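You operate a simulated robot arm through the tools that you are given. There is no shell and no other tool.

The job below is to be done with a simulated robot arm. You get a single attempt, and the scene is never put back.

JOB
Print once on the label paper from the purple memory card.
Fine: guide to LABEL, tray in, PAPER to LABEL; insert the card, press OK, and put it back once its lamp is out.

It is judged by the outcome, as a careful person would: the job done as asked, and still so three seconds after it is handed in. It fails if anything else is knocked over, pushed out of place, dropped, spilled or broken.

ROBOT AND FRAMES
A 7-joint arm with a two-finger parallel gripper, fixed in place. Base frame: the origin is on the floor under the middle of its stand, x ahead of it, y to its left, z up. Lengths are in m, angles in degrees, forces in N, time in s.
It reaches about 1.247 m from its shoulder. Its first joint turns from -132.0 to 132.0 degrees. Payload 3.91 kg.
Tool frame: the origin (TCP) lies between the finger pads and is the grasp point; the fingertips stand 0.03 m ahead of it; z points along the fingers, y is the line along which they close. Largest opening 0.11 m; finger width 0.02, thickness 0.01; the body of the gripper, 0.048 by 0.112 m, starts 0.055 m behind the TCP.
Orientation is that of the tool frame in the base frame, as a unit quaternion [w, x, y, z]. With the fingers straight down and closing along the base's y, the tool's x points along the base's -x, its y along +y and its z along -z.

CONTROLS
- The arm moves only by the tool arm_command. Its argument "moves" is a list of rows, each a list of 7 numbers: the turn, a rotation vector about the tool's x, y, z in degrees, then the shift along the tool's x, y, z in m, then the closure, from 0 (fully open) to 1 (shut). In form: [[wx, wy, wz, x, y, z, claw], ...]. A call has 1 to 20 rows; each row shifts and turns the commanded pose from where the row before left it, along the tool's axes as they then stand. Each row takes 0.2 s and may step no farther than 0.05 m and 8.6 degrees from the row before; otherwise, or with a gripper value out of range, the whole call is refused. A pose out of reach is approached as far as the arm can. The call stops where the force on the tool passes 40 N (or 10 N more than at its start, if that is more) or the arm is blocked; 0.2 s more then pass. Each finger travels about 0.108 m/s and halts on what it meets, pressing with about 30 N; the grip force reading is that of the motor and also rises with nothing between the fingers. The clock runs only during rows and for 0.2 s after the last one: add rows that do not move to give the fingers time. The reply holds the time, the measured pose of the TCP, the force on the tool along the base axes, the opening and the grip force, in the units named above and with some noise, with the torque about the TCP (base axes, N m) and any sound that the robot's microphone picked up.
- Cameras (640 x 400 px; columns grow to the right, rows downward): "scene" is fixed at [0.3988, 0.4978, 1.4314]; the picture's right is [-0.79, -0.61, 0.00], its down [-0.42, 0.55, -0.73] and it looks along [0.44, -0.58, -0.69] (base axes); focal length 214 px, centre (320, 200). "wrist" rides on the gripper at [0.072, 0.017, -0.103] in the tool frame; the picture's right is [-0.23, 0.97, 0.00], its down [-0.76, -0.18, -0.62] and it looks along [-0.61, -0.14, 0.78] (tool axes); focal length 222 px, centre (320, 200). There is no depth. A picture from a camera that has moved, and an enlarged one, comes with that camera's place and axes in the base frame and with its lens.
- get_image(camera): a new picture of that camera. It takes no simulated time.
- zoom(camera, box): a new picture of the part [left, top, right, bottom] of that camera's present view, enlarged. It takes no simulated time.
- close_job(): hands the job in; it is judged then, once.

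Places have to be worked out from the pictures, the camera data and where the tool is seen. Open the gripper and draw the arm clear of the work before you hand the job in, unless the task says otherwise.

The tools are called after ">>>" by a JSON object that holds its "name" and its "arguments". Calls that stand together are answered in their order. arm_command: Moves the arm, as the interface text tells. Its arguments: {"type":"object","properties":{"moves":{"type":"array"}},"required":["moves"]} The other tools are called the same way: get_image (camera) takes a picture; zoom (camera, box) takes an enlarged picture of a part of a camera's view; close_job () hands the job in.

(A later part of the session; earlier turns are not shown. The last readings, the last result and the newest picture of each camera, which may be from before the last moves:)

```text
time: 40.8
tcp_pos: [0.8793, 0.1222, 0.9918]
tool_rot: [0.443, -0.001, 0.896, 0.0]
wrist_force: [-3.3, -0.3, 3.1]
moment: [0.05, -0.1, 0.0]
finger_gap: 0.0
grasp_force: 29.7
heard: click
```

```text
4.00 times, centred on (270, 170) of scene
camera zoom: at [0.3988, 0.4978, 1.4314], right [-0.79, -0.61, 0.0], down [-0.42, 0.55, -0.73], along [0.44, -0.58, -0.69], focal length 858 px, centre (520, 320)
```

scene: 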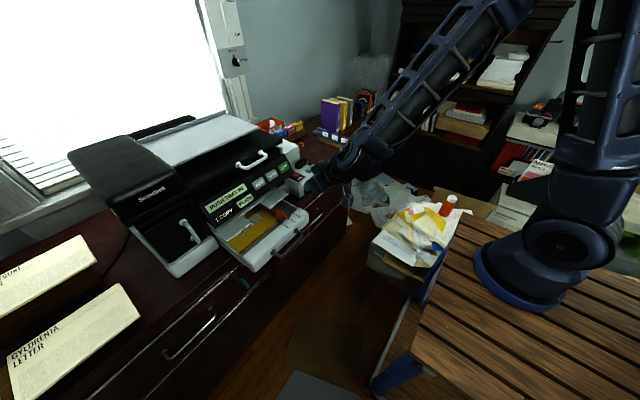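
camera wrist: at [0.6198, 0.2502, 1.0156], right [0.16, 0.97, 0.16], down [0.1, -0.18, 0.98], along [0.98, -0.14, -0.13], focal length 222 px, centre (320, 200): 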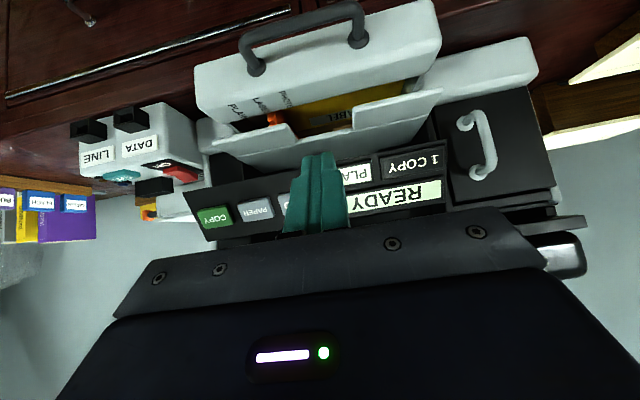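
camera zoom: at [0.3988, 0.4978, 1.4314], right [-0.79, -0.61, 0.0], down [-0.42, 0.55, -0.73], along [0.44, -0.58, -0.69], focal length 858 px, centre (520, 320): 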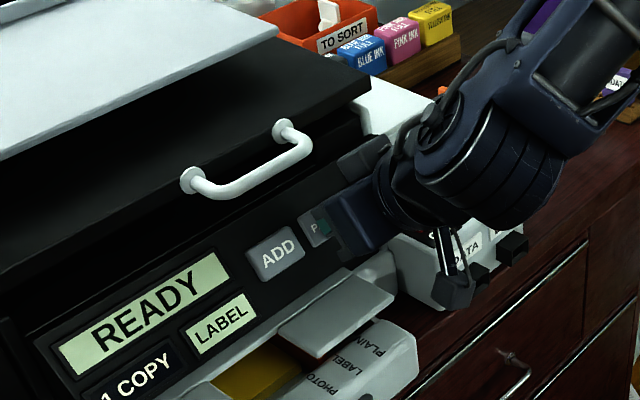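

LABEL is set and READY shows, 1 COPY. I withdraw along the tool axis and bring the tool back to vertical while moving right toward the cards.

>>> {"name": "arm_command", "arguments": {"moves": [[0, 0, 0, 0, 0, -0.02, 1.0], [0, 0, 0, 0, 0, -0.045, 1.0], [0, 0, 0, 0, 0, -0.045, 1.0], [0, 0, 0, 0, 0, -0.03, 1.0], [0, 7.53, 0, 0, -0.03, 0, 0.6], [0, 7.53, 0, 0, -0.04, 0, 0.6], [0, 7.53, 0, 0, -0.04, 0, 0.6], [0, 7.53, 0, 0, -0.04, 0, 0.6], [0, 7.53, 0, 0, -0.04, 0, 0.6], [0, 7.53, 0, 0, -0.04, 0, 0.6], [0, 7.53, 0, 0, -0.04, 0, 0.6], [0, 0, 0, 0, 0, 0, 0.6]]}}

>>> {"name": "get_image", "arguments": {"camera": "scene"}}

>>> {"name": "get_image", "arguments": {"camera": "wrist"}}

```text
time: 43.4
tcp_pos: [0.7699, -0.1487, 1.0777]
tool_rot: [0.0, -0.001, 1.0, 0.0]
wrist_force: [0.6, -0.3, -0.1]
moment: [0.0, -0.01, 0.0]
finger_gap: 0.0441
grasp_force: 0.0
```

```text
taken
```

scene: 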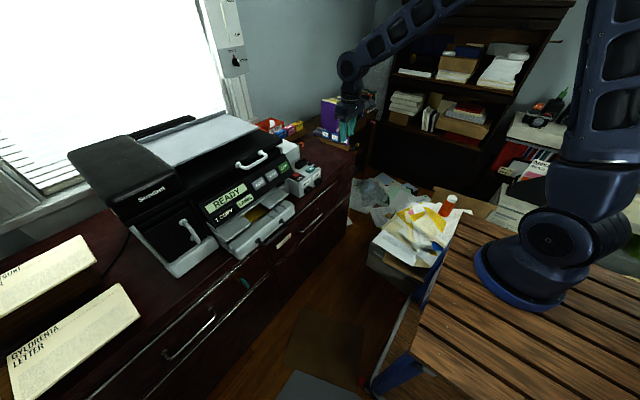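

```text
taken
camera wrist: at [0.6977, -0.1318, 1.1808], right [0.23, 0.97, 0.0], down [0.76, -0.18, 0.62], along [0.61, -0.14, -0.78], focal length 222 px, centre (320, 200)
```

wrist: 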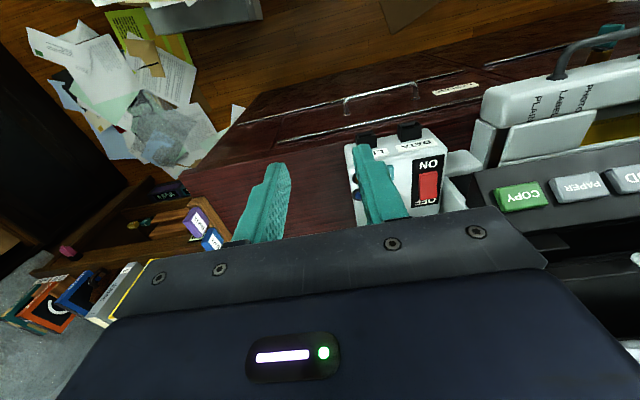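

All set on the printer side (READY, LABEL, 1 COPY, tray in). I move above the purple card at about z 1.0 for a close look.

>>> {"name": "arm_command", "arguments": {"moves": [[0, 0, 0, -0.0226, -0.0381, 0.0097, 0.6], [0, 0, 0, -0.0226, -0.0381, 0.0097, 0.6], [0, 0, 0, -0.0226, -0.0381, 0.0097, 0.6], [0, 0, 0, -0.0226, -0.0381, 0.0097, 0.6], [0, 0, 0, -0.0226, -0.0381, 0.0097, 0.6], [0, 0, 0, -0.0226, -0.0381, 0.0097, 0.6], [0, 0, 0, -0.0226, -0.0381, 0.0097, 0.6], [0, 0, 0, -0.0226, -0.0381, 0.0097, 0.6], [0, 0, 0, 0, 0, 0, 0.6]]}}

>>> {"name": "get_image", "arguments": {"camera": "wrist"}}

>>> {"name": "zoom", "arguments": {"camera": "wrist", "box": [240, 60, 400, 180]}}

>>> {"name": "zoom", "arguments": {"camera": "scene", "box": [310, 110, 374, 160]}}

```text
time: 45.4
tcp_pos: [0.9487, -0.4549, 0.9997]
tool_rot: [0.0, -0.001, 1.0, 0.0]
wrist_force: [0.0, -0.8, 0.0]
moment: [0.01, 0.04, -0.01]
finger_gap: 0.0436
grasp_force: 0.0
```

```text
taken
camera wrist: at [0.8759, -0.4365, 1.1029], right [0.23, 0.97, 0.0], down [0.76, -0.18, 0.62], along [0.61, -0.14, -0.78], focal length 222 px, centre (320, 200)
```

wrist: 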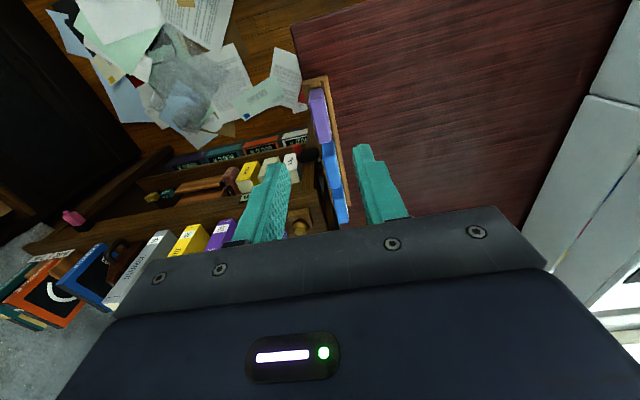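

```text
3.33 times, centred on (320, 120) of wrist
camera zoom: at [0.8759, -0.4365, 1.1029], right [0.23, 0.97, 0.0], down [0.76, -0.18, 0.62], along [0.61, -0.14, -0.78], focal length 740 px, centre (320, 467)
```

zoom: 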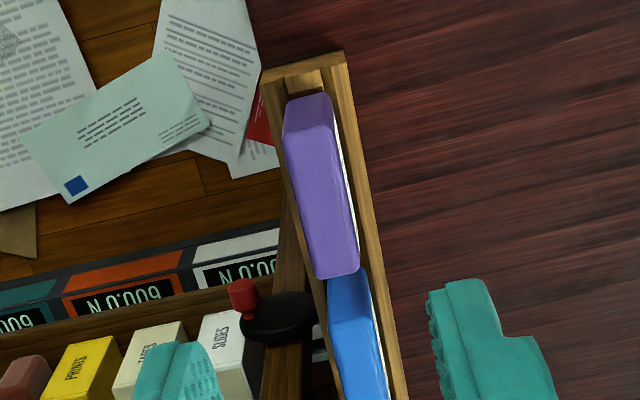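

```text
8.00 times, centred on (342, 135) of scene
camera zoom: at [0.3988, 0.4978, 1.4314], right [-0.79, -0.61, 0.0], down [-0.42, 0.55, -0.73], along [0.44, -0.58, -0.69], focal length 1716 px, centre (144, 720)
```

zoom: 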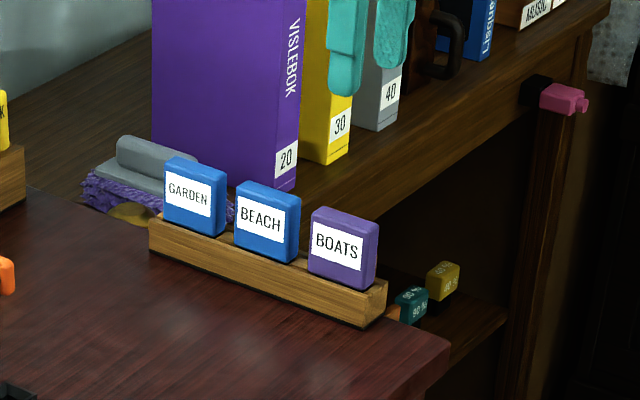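

The card's top centre is about (0.957, -0.455, 0.866), ~44 mm wide along x. I shift 7 mm forward and lower halfway, then check alignment.

>>> {"name": "arm_command", "arguments": {"moves": [[0, 0, 0, -0.007, 0, 0.03, 0.6], [0, 0, 0, 0, 0, 0.03, 0.6], [0, 0, 0, 0, 0, 0.02, 0.6], [0, 0, 0, 0, 0, 0, 0.6]]}}

>>> {"name": "zoom", "arguments": {"camera": "wrist", "box": [240, 60, 400, 220]}}

>>> {"name": "zoom", "arguments": {"camera": "scene", "box": [310, 110, 374, 160]}}

```text
time: 46.4
tcp_pos: [0.9555, -0.4559, 0.9208]
tool_rot: [0.0, -0.002, 1.0, 0.0]
wrist_force: [0.3, -0.3, -0.2]
moment: [0.0, 0.0, -0.01]
finger_gap: 0.044
grasp_force: 0.1
```

```text
2.50 times, centred on (320, 140) of wrist
camera zoom: at [0.883, -0.4376, 1.0243], right [0.23, 0.97, 0.0], down [0.76, -0.18, 0.62], along [0.61, -0.14, -0.78], focal length 555 px, centre (320, 350)
```

zoom: 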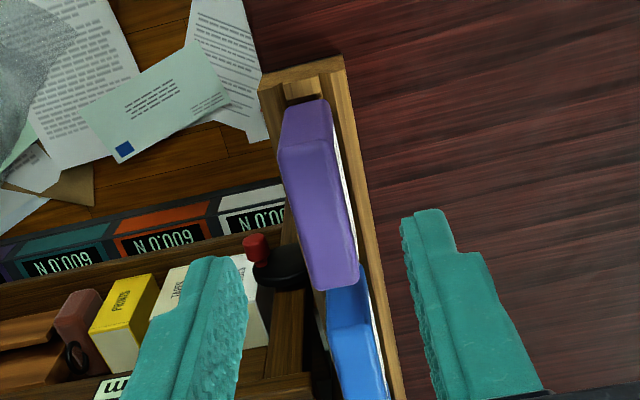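

```text
8.00 times, centred on (342, 135) of scene
camera zoom: at [0.3988, 0.4978, 1.4314], right [-0.79, -0.61, 0.0], down [-0.42, 0.55, -0.73], along [0.44, -0.58, -0.69], focal length 1716 px, centre (144, 720)
```

zoom: 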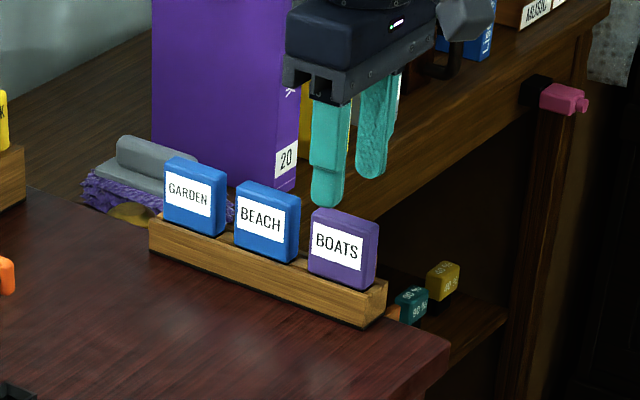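

The card is centred between the fingers. I lower to z≈0.868 so the pads cover the top ~28 mm of the card.

>>> {"name": "arm_command", "arguments": {"moves": [[0, 0, 0, -0.002, 0.0015, 0.02, 0.6], [0, 0, 0, 0, 0, 0.02, 0.6], [0, 0, 0, 0, 0, 0.012, 0.6], [0, 0, 0, 0, 0, 0, 0.6]]}}

>>> {"name": "zoom", "arguments": {"camera": "wrist", "box": [240, 60, 400, 220]}}

>>> {"name": "zoom", "arguments": {"camera": "scene", "box": [310, 110, 374, 160]}}

```text
time: 47.4
tcp_pos: [0.9576, -0.453, 0.8671]
tool_rot: [0.0, 0.0, 1.0, 0.0]
wrist_force: [0.4, 0.6, 1.0]
moment: [-0.02, -0.01, -0.04]
finger_gap: 0.044
grasp_force: 0.0
```

```text
2.50 times, centred on (320, 140) of wrist
camera zoom: at [0.8842, -0.4359, 0.9703], right [0.23, 0.97, 0.0], down [0.76, -0.18, 0.62], along [0.61, -0.14, -0.78], focal length 555 px, centre (320, 350)
```

zoom: 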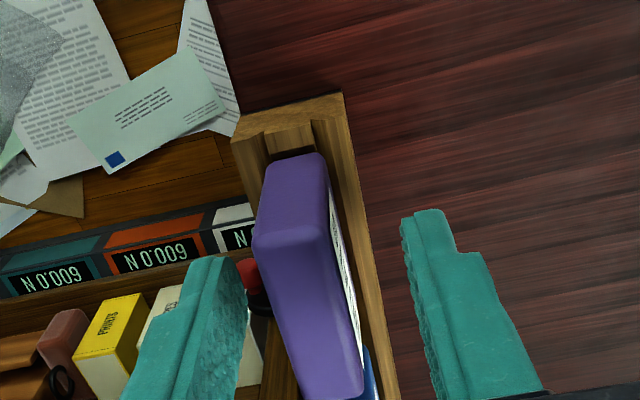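

```text
8.00 times, centred on (342, 135) of scene
camera zoom: at [0.3988, 0.4978, 1.4314], right [-0.79, -0.61, 0.0], down [-0.42, 0.55, -0.73], along [0.44, -0.58, -0.69], focal length 1716 px, centre (144, 720)
```

zoom: 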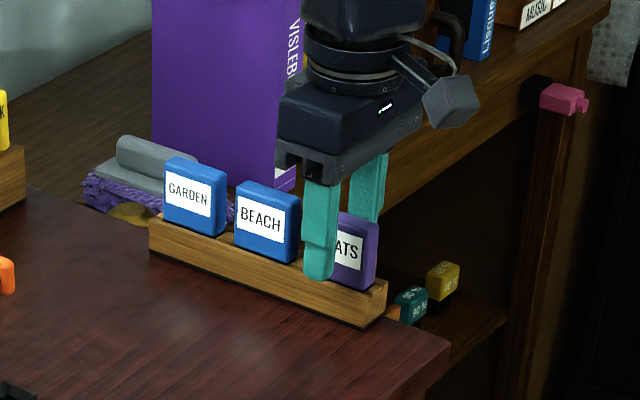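

Alignment is good in both views. I close the fingers on the card.

>>> {"name": "arm_command", "arguments": {"moves": [[0, 0, 0, 0, -0.001, 0, 0.75], [0, 0, 0, 0, 0, 0, 0.95], [0, 0, 0, 0, 0, 0, 0.95], [0, 0, 0, 0, 0, 0, 0.95]]}}

>>> {"name": "zoom", "arguments": {"camera": "wrist", "box": [240, 60, 400, 220]}}

>>> {"name": "zoom", "arguments": {"camera": "scene", "box": [310, 110, 374, 160]}}

```text
time: 48.4
tcp_pos: [0.9572, -0.4535, 0.8675]
tool_rot: [0.0, -0.001, 1.0, 0.0]
wrist_force: [1.3, -0.9, 0.5]
moment: [0.0, 0.0, 0.02]
finger_gap: 0.0149
grasp_force: 29.9
```

```text
2.50 times, centred on (320, 140) of wrist
camera zoom: at [0.885, -0.4371, 0.97], right [0.23, 0.97, 0.0], down [0.76, -0.18, 0.62], along [0.61, -0.14, -0.78], focal length 555 px, centre (320, 350)
```

zoom: 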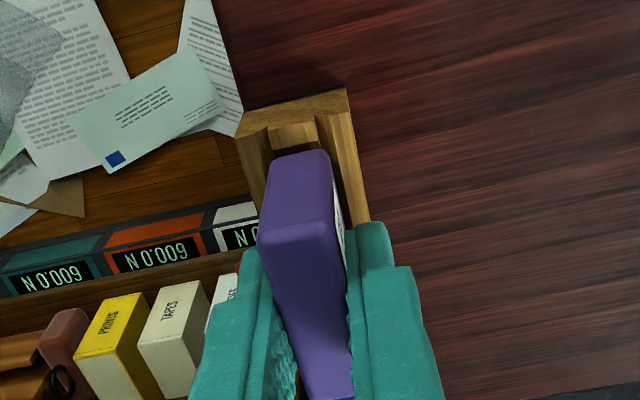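

```text
8.00 times, centred on (342, 135) of scene
camera zoom: at [0.3988, 0.4978, 1.4314], right [-0.79, -0.61, 0.0], down [-0.42, 0.55, -0.73], along [0.44, -0.58, -0.69], focal length 1716 px, centre (144, 720)
```

zoom: 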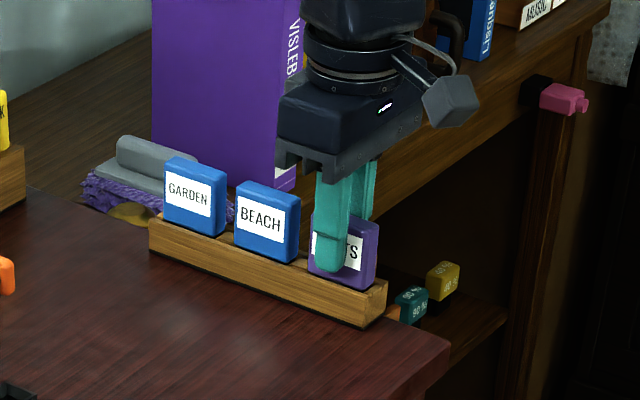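

Card held (15 mm). I lift straight up and check the grasp.

>>> {"name": "arm_command", "arguments": {"moves": [[0, 0, 0, 0, 0, -0.01, 0.95], [0, 0, 0, 0, 0, -0.02, 0.95], [0, 0, 0, 0, 0, -0.03, 0.95], [0, 0, 0, 0, 0, -0.04, 0.95], [0, 0, 0, 0, 0, -0.04, 0.95], [0, 0, 0, 0, 0, -0.04, 0.95], [0, 0, 0, 0, 0, 0, 0.95]]}}

>>> {"name": "zoom", "arguments": {"camera": "scene", "box": [310, 90, 390, 160]}}

>>> {"name": "zoom", "arguments": {"camera": "wrist", "box": [220, 40, 420, 220]}}

```text
time: 50.0
tcp_pos: [0.9602, -0.4553, 1.0489]
tool_rot: [0.001, 0.0, 1.0, 0.001]
wrist_force: [0.2, 0.3, -0.4]
moment: [-0.01, 0.0, 0.01]
finger_gap: 0.0152
grasp_force: 29.6
```

```text
5.71 times, centred on (350, 125) of scene
camera zoom: at [0.3988, 0.4978, 1.4314], right [-0.79, -0.61, 0.0], down [-0.42, 0.55, -0.73], along [0.44, -0.58, -0.69], focal length 1226 px, centre (149, 629)
```

zoom: 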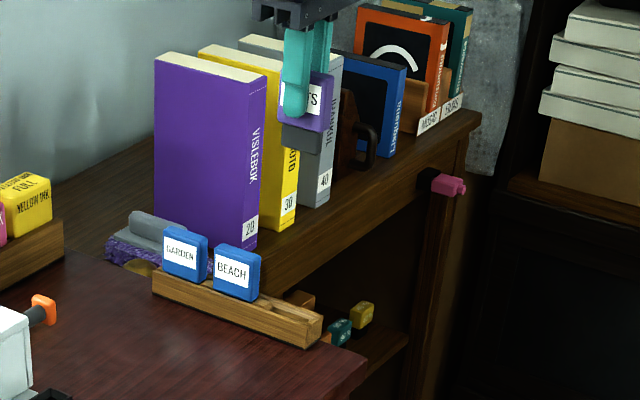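

```text
2.22 times, centred on (320, 130) of wrist
camera zoom: at [0.8876, -0.4381, 1.1528], right [0.23, 0.97, 0.0], down [0.76, -0.18, 0.62], along [0.61, -0.14, -0.78], focal length 494 px, centre (320, 356)
```

zoom: 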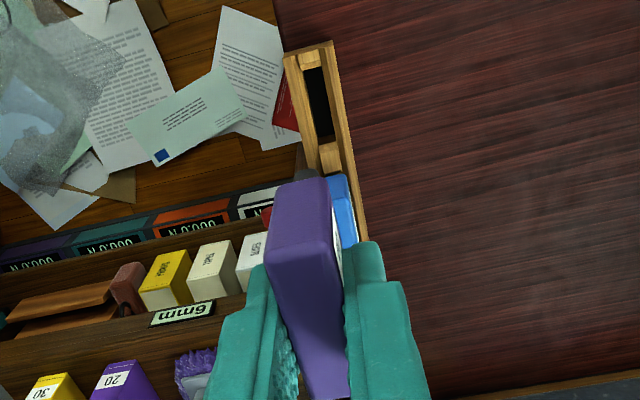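

The card has a dark tongue below. I zoom to see its shape and offset.

>>> {"name": "zoom", "arguments": {"camera": "scene", "box": [352, 95, 376, 119]}}

>>> {"name": "zoom", "arguments": {"camera": "wrist", "box": [300, 50, 360, 110]}}

```text
16.00 times, centred on (364, 107) of scene
camera zoom: at [0.3988, 0.4978, 1.4314], right [-0.79, -0.61, 0.0], down [-0.42, 0.55, -0.73], along [0.44, -0.58, -0.69], focal length 3432 px, centre (-384, 1688)
```

zoom: 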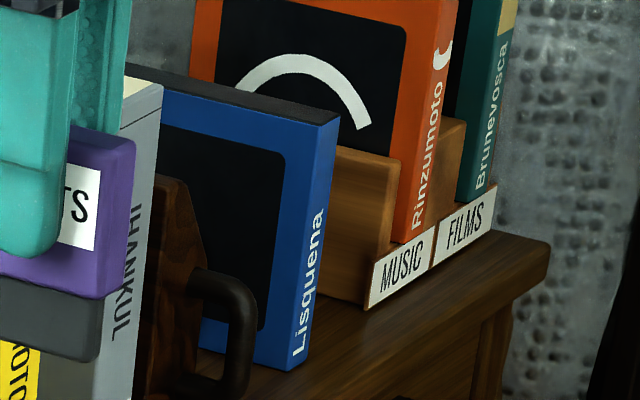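

```text
6.67 times, centred on (330, 80) of wrist
camera zoom: at [0.8876, -0.4381, 1.1528], right [0.23, 0.97, 0.0], down [0.76, -0.18, 0.62], along [0.61, -0.14, -0.78], focal length 1481 px, centre (253, 1000)
```

zoom: 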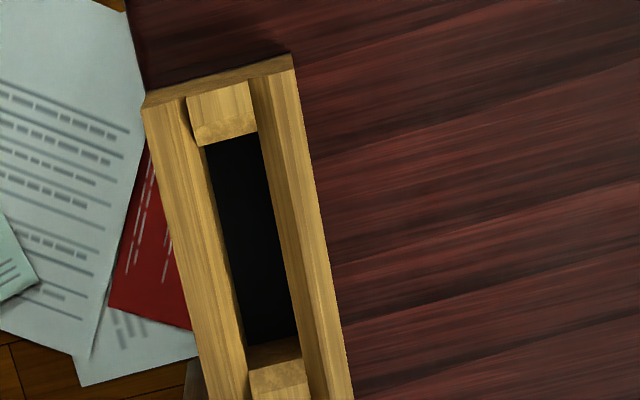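

I zoom left a bit to see the whole tongue.

>>> {"name": "zoom", "arguments": {"camera": "scene", "box": [336, 90, 376, 125]}}

```text
11.43 times, centred on (356, 108) of scene
camera zoom: at [0.3988, 0.4978, 1.4314], right [-0.79, -0.61, 0.0], down [-0.42, 0.55, -0.73], along [0.44, -0.58, -0.69], focal length 2451 px, centre (-91, 1257)
```

zoom: 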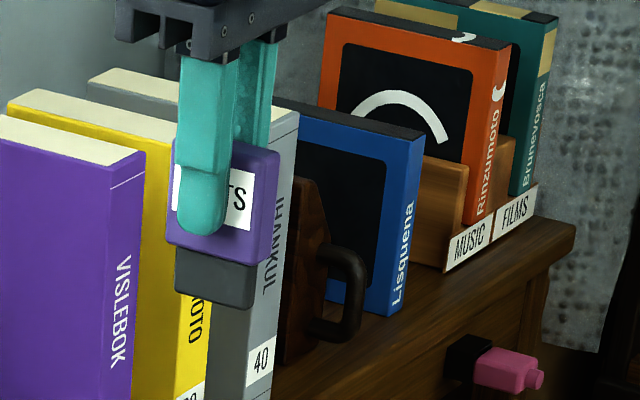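

The tongue sits about 45–65 mm below the TCP. I raise, move toward the reader, and turn the tool 90° (label toward the front) over clear counter.

>>> {"name": "arm_command", "arguments": {"moves": [[0, 0, 0, 0.0, 0.0, -0.03, 0.95], [0, 0, 0, 0.016, 0.031, -0.008, 0.95], [0, 0, 0, 0.016, 0.031, -0.008, 0.95], [0, 0, 0, 0.016, 0.031, -0.008, 0.95], [0, 0, 0, 0.016, 0.031, -0.008, 0.95], [0, 0, 0, 0.016, 0.031, 0, 0.95], [0, 0, -8.18, 0, 0, 0, 0.95], [0, 0, -8.18, 0, 0, 0, 0.95], [0, 0, -8.18, 0, 0, 0, 0.95], [0, 0, -8.18, 0, 0, 0, 0.95], [0, 0, -8.18, 0, 0, 0, 0.95], [0, 0, -8.18, 0, 0, 0, 0.95], [0, 0, -8.18, 0, 0, 0, 0.95], [0, 0, -8.18, 0, 0, 0, 0.95], [0, 0, -8.18, 0, 0, 0, 0.95], [0, 0, -8.18, 0, 0, 0, 0.95], [0, 0, -8.2, 0, 0, 0, 0.95], [0, 0, 0, 0, 0, 0, 0.95]]}}

>>> {"name": "get_image", "arguments": {"camera": "wrist"}}

>>> {"name": "get_image", "arguments": {"camera": "scene"}}

```text
time: 53.8
tcp_pos: [0.8787, -0.2989, 1.1098]
tool_rot: [0.0, 0.708, -0.706, 0.0]
wrist_force: [-0.1, 0.3, -0.5]
moment: [0.0, -0.01, 0.02]
finger_gap: 0.0149
grasp_force: 30.1
```

```text
taken
camera wrist: at [0.8611, -0.3703, 1.2128], right [-0.97, 0.22, 0.0], down [0.18, 0.76, 0.62], along [0.14, 0.61, -0.78], focal length 222 px, centre (320, 200)
```

wrist: 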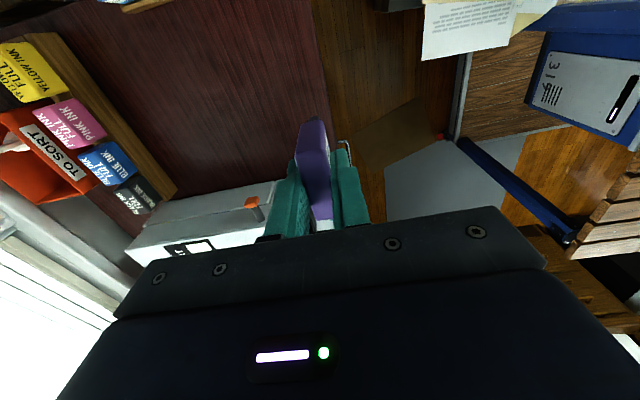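

```text
taken
```

scene: 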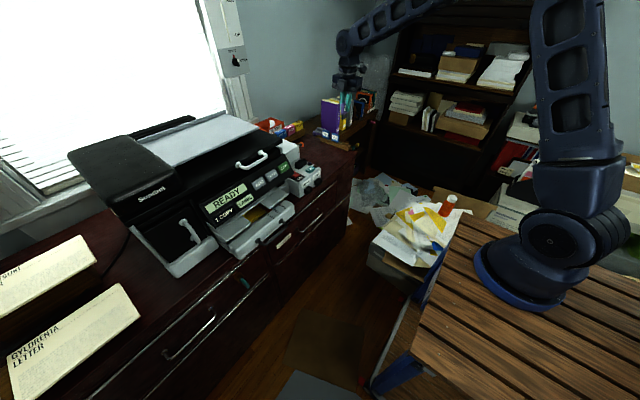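

Turned without problems. I move toward the reader, stopping short at y≈-0.13 to view the slot clearly.

>>> {"name": "arm_command", "arguments": {"moves": [[0, 0, 0, -0.042, -0.0168, 0, 0.95], [0, 0, 0, -0.042, -0.0168, 0, 0.95], [0, 0, 0, -0.042, -0.0168, 0, 0.95], [0, 0, 0, -0.042, -0.0168, 0, 0.95], [0, 0, 0, 0, 0, 0, 0.95]]}}

>>> {"name": "get_image", "arguments": {"camera": "wrist"}}

>>> {"name": "zoom", "arguments": {"camera": "wrist", "box": [260, 40, 420, 160]}}

>>> {"name": "zoom", "arguments": {"camera": "scene", "box": [265, 110, 345, 190]}}

```text
time: 55.0
tcp_pos: [0.9458, -0.1341, 1.1081]
tool_rot: [0.0, 0.707, -0.707, 0.0]
wrist_force: [0.8, 0.4, -0.2]
moment: [0.01, -0.02, 0.02]
finger_gap: 0.015
grasp_force: 29.9
```

```text
taken
camera wrist: at [0.9301, -0.2066, 1.21], right [-0.97, 0.23, 0.0], down [0.18, 0.76, 0.62], along [0.14, 0.61, -0.78], focal length 222 px, centre (320, 200)
```

wrist: 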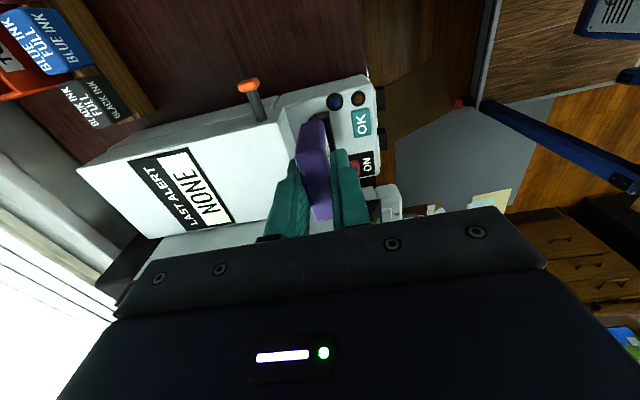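

```text
3.33 times, centred on (340, 100) of wrist
camera zoom: at [0.9301, -0.2066, 1.21], right [-0.97, 0.23, 0.0], down [0.18, 0.76, 0.62], along [0.14, 0.61, -0.78], focal length 740 px, centre (253, 533)
```

zoom: 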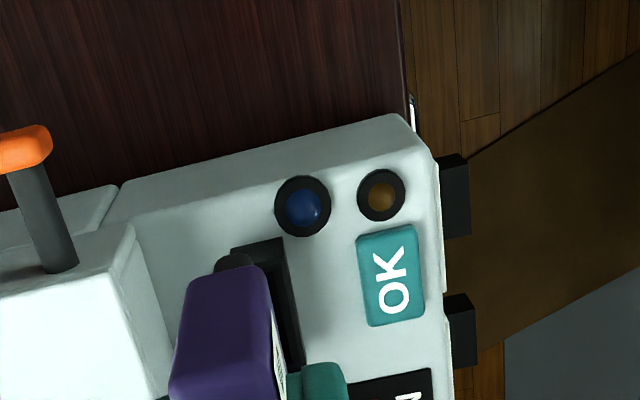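

```text
5.00 times, centred on (305, 150) of scene
camera zoom: at [0.3988, 0.4978, 1.4314], right [-0.79, -0.61, 0.0], down [-0.42, 0.55, -0.73], along [0.44, -0.58, -0.69], focal length 1072 px, centre (395, 450)
```

zoom: 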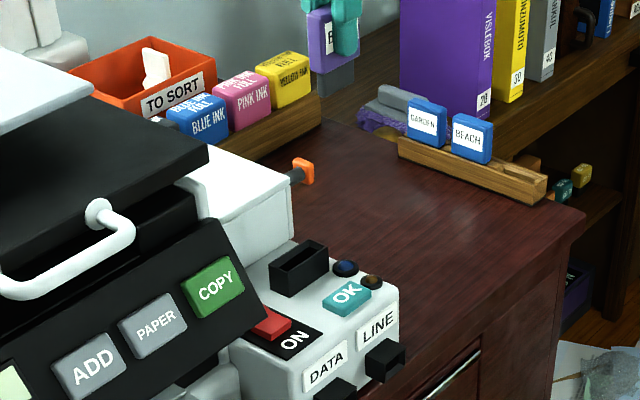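

The card hides the slot here; I shift 5 cm toward -x so the slot appears beside the card.

>>> {"name": "arm_command", "arguments": {"moves": [[0, 0, 0, 0, 0.025, 0, 0.95], [0, 0, 0, 0, 0.025, 0, 0.95], [0, 0, 0, 0, 0, 0, 0.95]]}}

>>> {"name": "zoom", "arguments": {"camera": "wrist", "box": [200, 40, 360, 160]}}

>>> {"name": "zoom", "arguments": {"camera": "wrist", "box": [240, 80, 320, 140]}}

```text
time: 55.8
tcp_pos: [0.8969, -0.1328, 1.1073]
tool_rot: [-0.001, 0.708, -0.706, 0.0]
wrist_force: [0.0, 0.1, -0.4]
moment: [0.0, 0.02, 0.0]
finger_gap: 0.0149
grasp_force: 30.1
```

```text
3.33 times, centred on (280, 100) of wrist
camera zoom: at [0.879, -0.2047, 1.2104], right [-0.97, 0.23, 0.0], down [0.18, 0.76, 0.62], along [0.14, 0.61, -0.78], focal length 740 px, centre (453, 533)
```

zoom: 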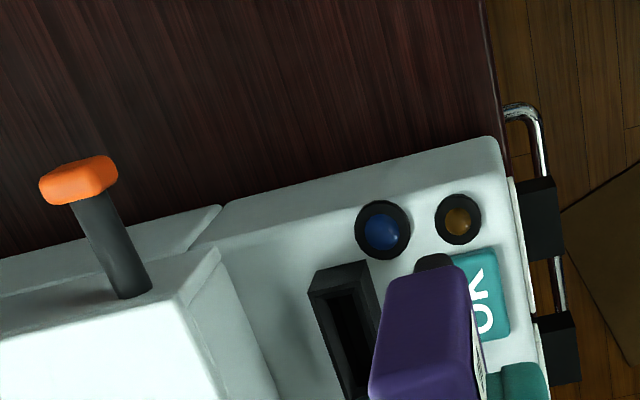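

```text
6.67 times, centred on (280, 110) of wrist
camera zoom: at [0.879, -0.2047, 1.2104], right [-0.97, 0.23, 0.0], down [0.18, 0.76, 0.62], along [0.14, 0.61, -0.78], focal length 1481 px, centre (587, 800)
```

zoom: 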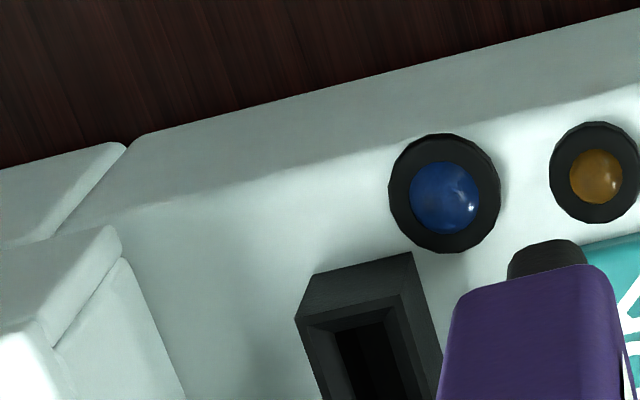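

I need the full slot in view; I move 6 cm in +y and a little more in -x.

>>> {"name": "arm_command", "arguments": {"moves": [[0, 0, 0, -0.03, 0.005, 0, 0.95], [0, 0, 0, -0.03, 0.005, 0, 0.95], [0, 0, 0, 0, 0, 0, 0.95]]}}

>>> {"name": "zoom", "arguments": {"camera": "wrist", "box": [200, 20, 360, 140]}}

>>> {"name": "zoom", "arguments": {"camera": "wrist", "box": [240, 60, 320, 120]}}

```text
time: 56.6
tcp_pos: [0.8826, -0.0726, 1.109]
tool_rot: [0.0, 0.708, -0.706, 0.0]
wrist_force: [0.0, 0.1, 0.4]
moment: [0.01, 0.02, -0.01]
finger_gap: 0.015
grasp_force: 29.7
```

```text
3.33 times, centred on (280, 80) of wrist
camera zoom: at [0.8663, -0.1448, 1.2123], right [-0.97, 0.23, 0.0], down [0.18, 0.76, 0.62], along [0.14, 0.61, -0.78], focal length 740 px, centre (453, 600)
```

zoom: 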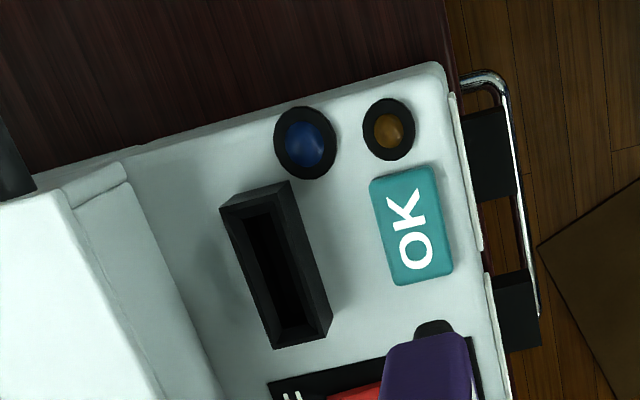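

```text
6.67 times, centred on (280, 90) of wrist
camera zoom: at [0.8663, -0.1448, 1.2123], right [-0.97, 0.23, 0.0], down [0.18, 0.76, 0.62], along [0.14, 0.61, -0.78], focal length 1481 px, centre (587, 933)
```

zoom: 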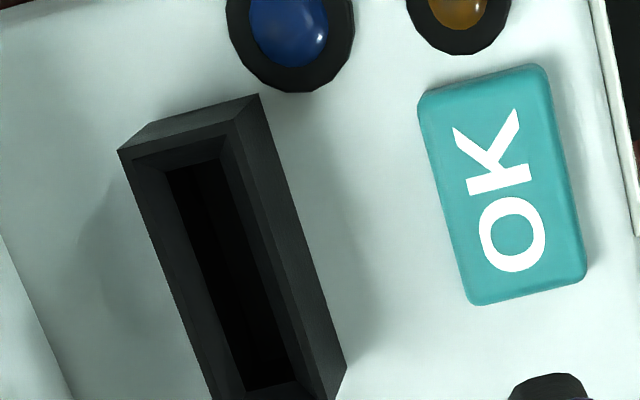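

The slot is fully visible. I zoom tighter on its opening to measure it.

>>> {"name": "zoom", "arguments": {"camera": "wrist", "box": [240, 65, 300, 130]}}

>>> {"name": "zoom", "arguments": {"camera": "wrist", "box": [250, 100, 310, 138]}}

```text
6.15 times, centred on (270, 98) of wrist
camera zoom: at [0.8663, -0.1448, 1.2123], right [-0.97, 0.23, 0.0], down [0.18, 0.76, 0.62], along [0.14, 0.61, -0.78], focal length 1367 px, centre (628, 831)
```

zoom: 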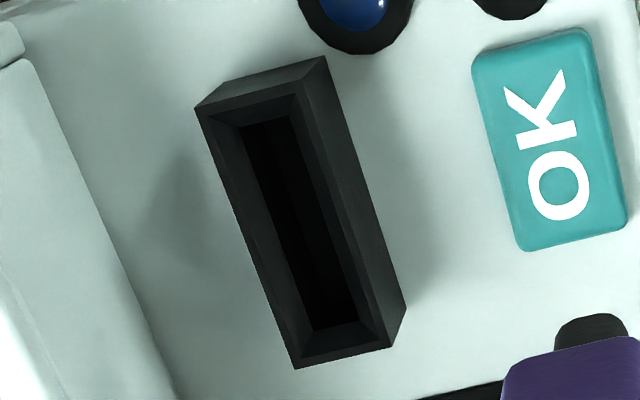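

```text
10.53 times, centred on (280, 119) of wrist
camera zoom: at [0.8663, -0.1448, 1.2123], right [-0.97, 0.23, 0.0], down [0.18, 0.76, 0.62], along [0.14, 0.61, -0.78], focal length 2338 px, centre (741, 1053)
```

zoom: 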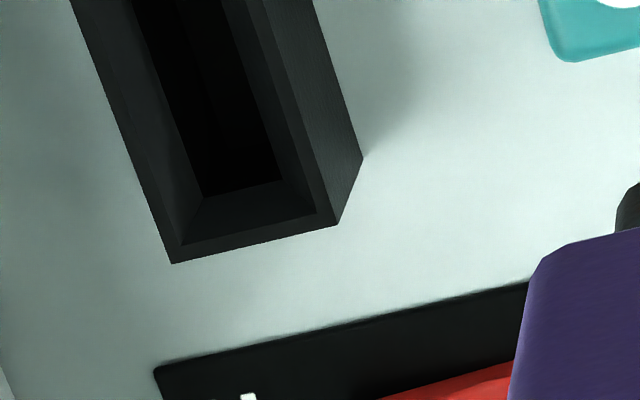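

The rim is axis-aligned, about 53 × 22 mm. I need its height, so I zoom the scene camera on it for triangulation.

>>> {"name": "zoom", "arguments": {"camera": "scene", "box": [285, 140, 349, 180]}}

>>> {"name": "zoom", "arguments": {"camera": "scene", "box": [294, 153, 326, 173]}}

```text
10.00 times, centred on (317, 160) of scene
camera zoom: at [0.3988, 0.4978, 1.4314], right [-0.79, -0.61, 0.0], down [-0.42, 0.55, -0.73], along [0.44, -0.58, -0.69], focal length 2145 px, centre (350, 600)
```

zoom: 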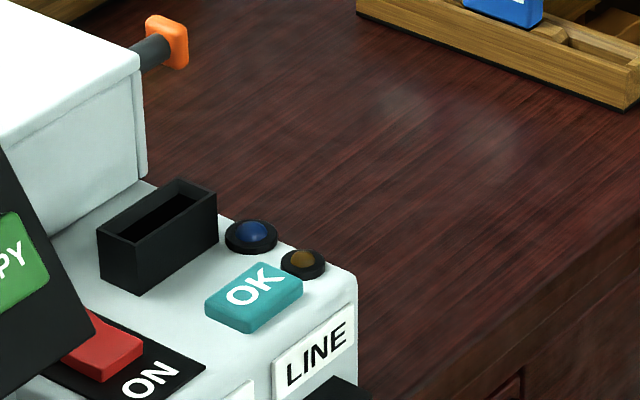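

```text
16.00 times, centred on (310, 163) of scene
camera zoom: at [0.3988, 0.4978, 1.4314], right [-0.79, -0.61, 0.0], down [-0.42, 0.55, -0.73], along [0.44, -0.58, -0.69], focal length 3432 px, centre (480, 792)
```

zoom: 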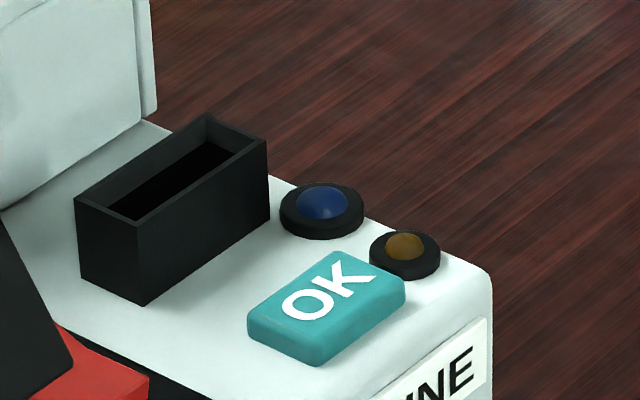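

Slot rim is around (0.952, -0.081, 0.908) but height is uncertain by a few mm; I go 8 cm lower (still clear) and measure again with the wrist camera.

>>> {"name": "arm_command", "arguments": {"moves": [[0, 0, 0, 0, 0, 0.04, 0.95], [0, 0, 0, 0, 0, 0.04, 0.95], [0, 0, 0, 0, 0, 0, 0.95]]}}

>>> {"name": "get_image", "arguments": {"camera": "wrist"}}

>>> {"name": "zoom", "arguments": {"camera": "wrist", "box": [215, 90, 295, 165]}}

```text
time: 57.4
tcp_pos: [0.883, -0.07, 1.0285]
tool_rot: [0.0, 0.708, -0.706, 0.001]
wrist_force: [-0.3, 1.0, -0.5]
moment: [0.0, 0.01, 0.02]
finger_gap: 0.0147
grasp_force: 30.3
```

```text
taken
camera wrist: at [0.8665, -0.1426, 1.1317], right [-0.97, 0.23, 0.0], down [0.18, 0.76, 0.62], along [0.14, 0.61, -0.78], focal length 222 px, centre (320, 200)
```

wrist: 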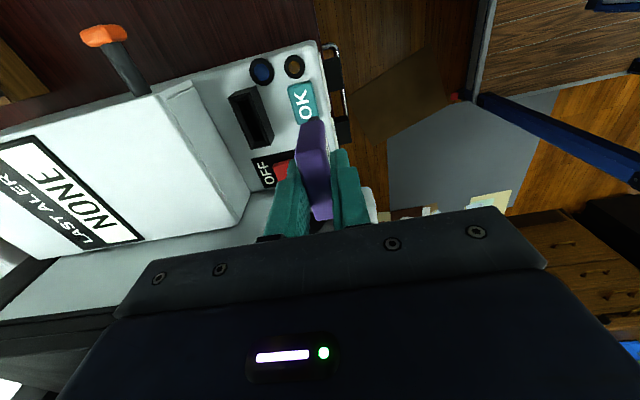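

```text
5.33 times, centred on (255, 128) of wrist
camera zoom: at [0.8665, -0.1426, 1.1317], right [-0.97, 0.23, 0.0], down [0.18, 0.76, 0.62], along [0.14, 0.61, -0.78], focal length 1185 px, centre (667, 587)
```

zoom: 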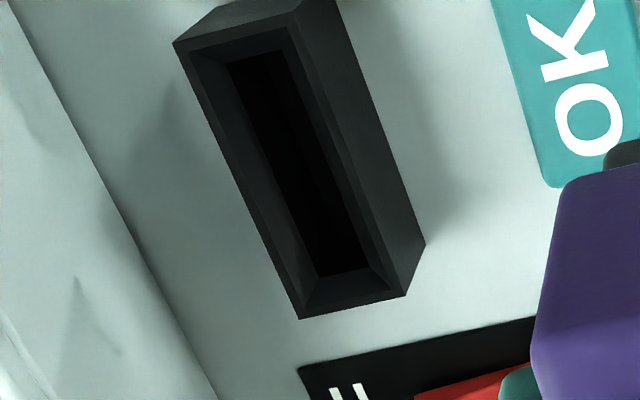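

Consistent result: slot rim centre ≈ (0.952, -0.081, 0.910), inner hole about 42 × 11 mm with a chamfer. I move the card directly above it.

>>> {"name": "arm_command", "arguments": {"moves": [[0, 0, 0, 0.0045, -0.0345, 0, 0.95], [0, 0, 0, 0.0045, -0.0345, 0, 0.95], [0, 0, 0, 0, 0, 0, 0.95], [0, 0, 0, 0, 0, 0, 0.95]]}}

>>> {"name": "zoom", "arguments": {"camera": "wrist", "box": [260, 70, 380, 150]}}

>>> {"name": "zoom", "arguments": {"camera": "scene", "box": [275, 125, 339, 175]}}

```text
time: 58.4
tcp_pos: [0.9562, -0.0811, 1.0299]
tool_rot: [0.0, 0.708, -0.706, 0.0]
wrist_force: [0.2, -0.2, 0.0]
moment: [0.03, -0.01, -0.02]
finger_gap: 0.0149
grasp_force: 30.0
```

```text
5.00 times, centred on (320, 110) of wrist
camera zoom: at [0.938, -0.1526, 1.1326], right [-0.97, 0.23, 0.0], down [0.18, 0.76, 0.62], along [0.14, 0.61, -0.78], focal length 1111 px, centre (320, 650)
```

zoom: 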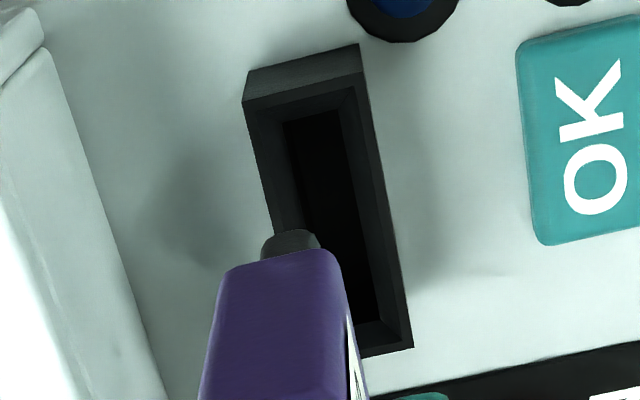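

```text
8.00 times, centred on (307, 150) of scene
camera zoom: at [0.3988, 0.4978, 1.4314], right [-0.79, -0.61, 0.0], down [-0.42, 0.55, -0.73], along [0.44, -0.58, -0.69], focal length 1716 px, centre (424, 600)
```

zoom: 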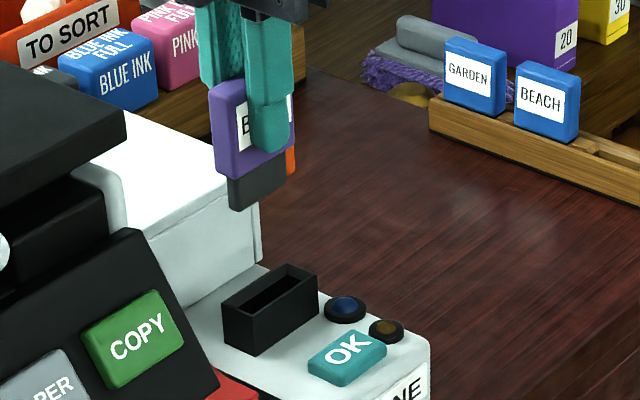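

Slot centre confirmed at (0.9522, -0.0807); the tool is 4 mm too far in x. I correct and lower to just above the rim.

>>> {"name": "arm_command", "arguments": {"moves": [[0, 0, 0, 0, 0.004, 0.01, 0.95], [0, 0, 0, 0, 0, 0.02, 0.95], [0, 0, 0, 0, 0, 0.014, 0.95], [0, 0, 0, 0, 0, 0, 0.95]]}}

>>> {"name": "zoom", "arguments": {"camera": "wrist", "box": [260, 80, 380, 160]}}

>>> {"name": "zoom", "arguments": {"camera": "scene", "box": [280, 135, 344, 175]}}

```text
time: 59.4
tcp_pos: [0.9506, -0.0829, 0.9859]
tool_rot: [-0.001, 0.708, -0.706, 0.0]
wrist_force: [0.2, 0.1, 0.0]
moment: [0.02, -0.01, 0.01]
finger_gap: 0.0152
grasp_force: 30.3
```

```text
5.00 times, centred on (320, 120) of wrist
camera zoom: at [0.9334, -0.1542, 1.0888], right [-0.97, 0.23, 0.0], down [0.18, 0.76, 0.62], along [0.14, 0.61, -0.78], focal length 1111 px, centre (320, 600)
```

zoom: 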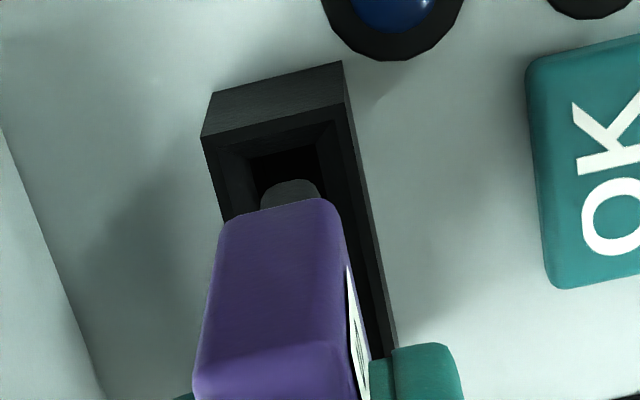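

```text
10.00 times, centred on (312, 155) of scene
camera zoom: at [0.3988, 0.4978, 1.4314], right [-0.79, -0.61, 0.0], down [-0.42, 0.55, -0.73], along [0.44, -0.58, -0.69], focal length 2145 px, centre (400, 650)
```

zoom: 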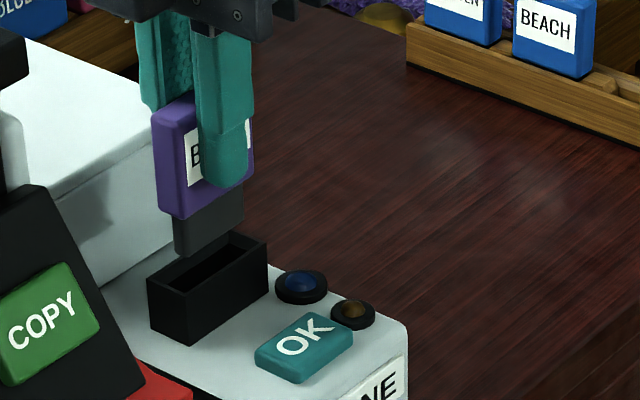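

Tongue is about 1 cm above the rim; small correction (+1 mm x, +2 mm y), then I lower slowly into the chamfer.

>>> {"name": "arm_command", "arguments": {"moves": [[0, 0, 0, -0.0018, -0.001, 0, 0.95], [0, 0, 0, 0, 0, 0.005, 0.95], [0, 0, 0, 0, 0, 0.005, 0.95], [0, 0, 0, 0, 0, 0.003, 0.95]]}}

>>> {"name": "zoom", "arguments": {"camera": "wrist", "box": [260, 80, 380, 160]}}

>>> {"name": "zoom", "arguments": {"camera": "scene", "box": [280, 135, 344, 175]}}

```text
time: 60.4
tcp_pos: [0.9503, -0.079, 0.9719]
tool_rot: [0.0, 0.708, -0.707, 0.0]
wrist_force: [-0.9, 0.5, 0.3]
moment: [0.0, -0.02, 0.0]
finger_gap: 0.0149
grasp_force: 30.4
```

```text
5.00 times, centred on (320, 120) of wrist
camera zoom: at [0.9336, -0.1512, 1.0749], right [-0.97, 0.23, 0.0], down [0.18, 0.76, 0.62], along [0.14, 0.61, -0.78], focal length 1111 px, centre (320, 600)
```

zoom: 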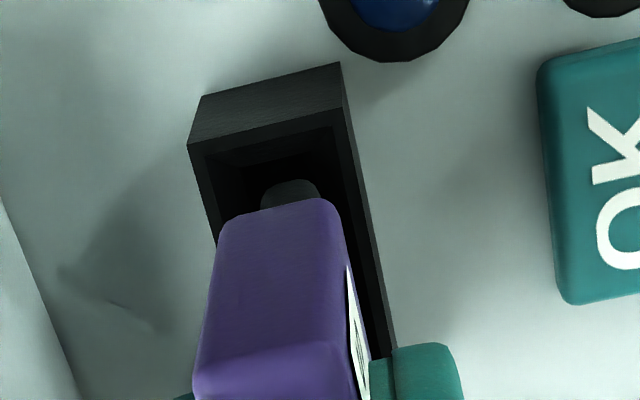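

```text
10.00 times, centred on (312, 155) of scene
camera zoom: at [0.3988, 0.4978, 1.4314], right [-0.79, -0.61, 0.0], down [-0.42, 0.55, -0.73], along [0.44, -0.58, -0.69], focal length 2145 px, centre (400, 650)
```

zoom: 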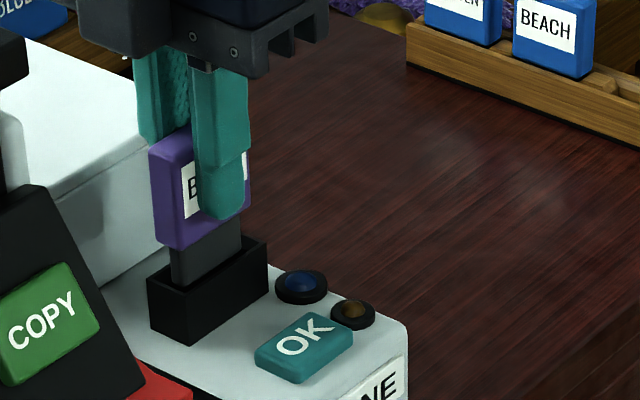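

The tongue tip is at rim level and about 1.5 mm toward -x of centre; y looks good. I correct x and continue down.

>>> {"name": "arm_command", "arguments": {"moves": [[0, 0, 0, 0, -0.0013, 0, 0.95], [0, 0, 0, 0, 0, 0.004, 0.95], [0, 0, 0, 0, 0, 0.004, 0.95]]}}

>>> {"name": "zoom", "arguments": {"camera": "wrist", "box": [260, 80, 380, 160]}}

>>> {"name": "zoom", "arguments": {"camera": "scene", "box": [280, 135, 344, 175]}}

```text
time: 61.2
tcp_pos: [0.954, -0.0803, 0.9671]
tool_rot: [-0.001, 0.707, -0.707, 0.001]
wrist_force: [-0.2, -5.2, 24.6]
moment: [-0.07, -0.03, -0.04]
finger_gap: 0.0152
grasp_force: 30.2
```

```text
5.00 times, centred on (320, 120) of wrist
camera zoom: at [0.9353, -0.1511, 1.07], right [-0.97, 0.23, 0.0], down [0.17, 0.76, 0.62], along [0.14, 0.61, -0.78], focal length 1111 px, centre (320, 600)
```

zoom: 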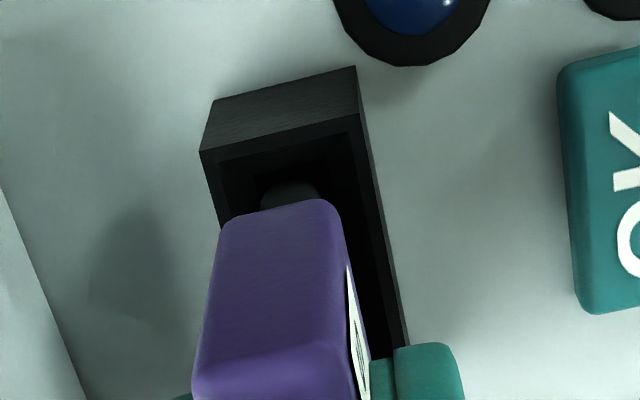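

```text
10.00 times, centred on (312, 155) of scene
camera zoom: at [0.3988, 0.4978, 1.4314], right [-0.79, -0.61, 0.0], down [-0.42, 0.55, -0.73], along [0.44, -0.58, -0.69], focal length 2145 px, centre (400, 650)
```

zoom: 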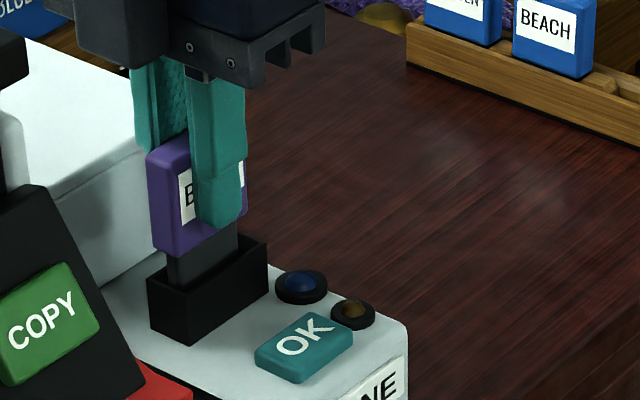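

Contact: 25 N up with -5 N in y means the tongue's +y end is touching the chamfer. I lift a few mm, shift 1.8 mm in -y (and 0.7 mm in -x), and try again gently.

>>> {"name": "arm_command", "arguments": {"moves": [[0, 0, 0, 0, 0, -0.004, 0.95], [0, 0, 0, 0.0018, 0.0007, 0, 0.95], [0, 0, 0, 0, 0, 0.003, 0.95], [0, 0, 0, 0, 0, 0.002, 0.95]]}}

>>> {"name": "zoom", "arguments": {"camera": "wrist", "box": [260, 80, 380, 160]}}

>>> {"name": "zoom", "arguments": {"camera": "scene", "box": [288, 145, 320, 175]}}

```text
time: 62.2
tcp_pos: [0.9521, -0.0809, 0.9643]
tool_rot: [0.0, 0.707, -0.707, 0.0]
wrist_force: [-0.5, -0.1, -0.6]
moment: [-0.01, -0.02, -0.02]
finger_gap: 0.0151
grasp_force: 29.7
```

```text
5.00 times, centred on (320, 120) of wrist
camera zoom: at [0.9344, -0.1524, 1.0671], right [-0.97, 0.23, 0.0], down [0.18, 0.76, 0.62], along [0.14, 0.61, -0.78], focal length 1111 px, centre (320, 600)
```

zoom: 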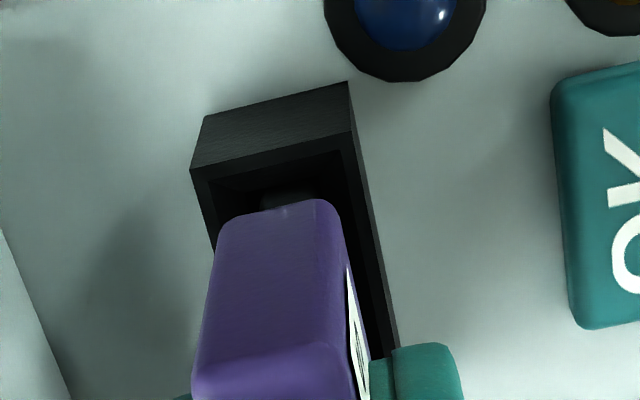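

```text
13.33 times, centred on (304, 160) of scene
camera zoom: at [0.3988, 0.4978, 1.4314], right [-0.79, -0.61, 0.0], down [-0.42, 0.55, -0.73], along [0.44, -0.58, -0.69], focal length 2860 px, centre (533, 733)
```

zoom: 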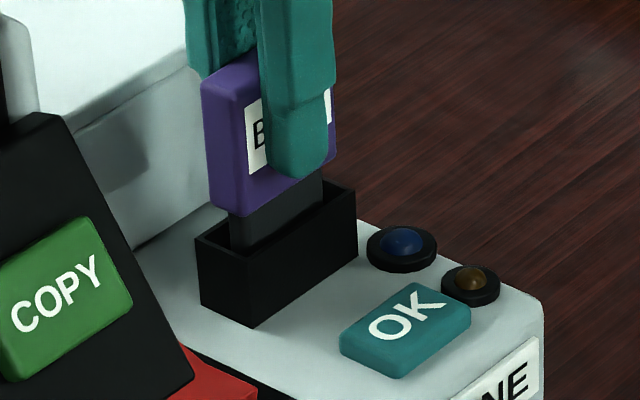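

No force now and lower than before: the tongue is entering the hole. I continue down in small steps.

>>> {"name": "arm_command", "arguments": {"moves": [[0, 0, 0, 0, 0, 0.003, 0.95], [0, 0, 0, 0, 0, 0.003, 0.95]]}}

>>> {"name": "zoom", "arguments": {"camera": "scene", "box": [288, 145, 320, 175]}}

```text
time: 62.8
tcp_pos: [0.9522, -0.0801, 0.9585]
tool_rot: [0.001, 0.708, -0.706, 0.001]
wrist_force: [-0.5, -0.7, 0.0]
moment: [0.04, -0.03, -0.01]
finger_gap: 0.0148
grasp_force: 30.3
```

```text
13.33 times, centred on (304, 160) of scene
camera zoom: at [0.3988, 0.4978, 1.4314], right [-0.79, -0.61, 0.0], down [-0.42, 0.55, -0.73], along [0.44, -0.58, -0.69], focal length 2860 px, centre (533, 733)
```

zoom: 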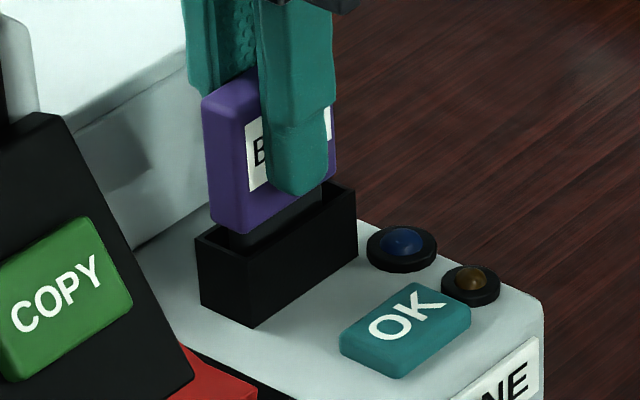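

Sliding freely; I keep lowering gently until it seats.

>>> {"name": "arm_command", "arguments": {"moves": [[0, 0, 0, 0, 0, 0.002, 0.95], [0, 0, 0, 0, 0, 0.002, 0.95], [0, 0, 0, 0, 0, 0.002, 0.95]]}}

>>> {"name": "zoom", "arguments": {"camera": "scene", "box": [288, 145, 320, 175]}}

>>> {"name": "zoom", "arguments": {"camera": "wrist", "box": [260, 60, 420, 160]}}

```text
time: 63.6
tcp_pos: [0.95, -0.0789, 0.9512]
tool_rot: [0.0, 0.707, -0.707, 0.0]
wrist_force: [1.4, -0.4, 1.5]
moment: [-0.02, -0.01, -0.01]
finger_gap: 0.0152
grasp_force: 29.8
```

```text
13.33 times, centred on (304, 160) of scene
camera zoom: at [0.3988, 0.4978, 1.4314], right [-0.79, -0.61, 0.0], down [-0.42, 0.55, -0.73], along [0.44, -0.58, -0.69], focal length 2860 px, centre (533, 733)
```

zoom: 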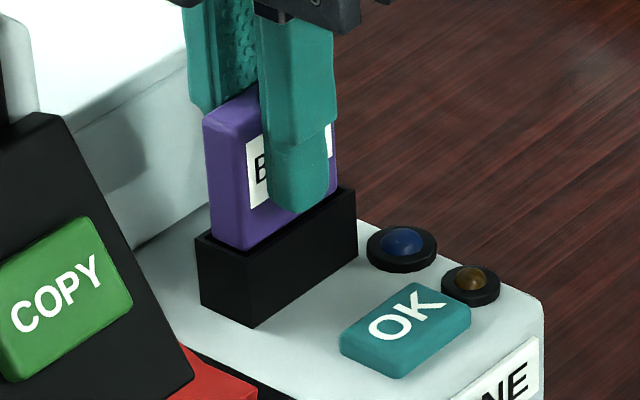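

```text
4.00 times, centred on (340, 110) of wrist
camera zoom: at [0.934, -0.1514, 1.055], right [-0.97, 0.23, 0.0], down [0.18, 0.76, 0.62], along [0.14, 0.61, -0.78], focal length 888 px, centre (240, 560)
```

zoom: 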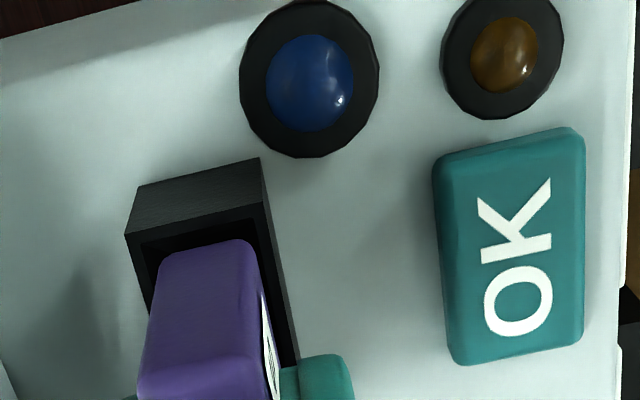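

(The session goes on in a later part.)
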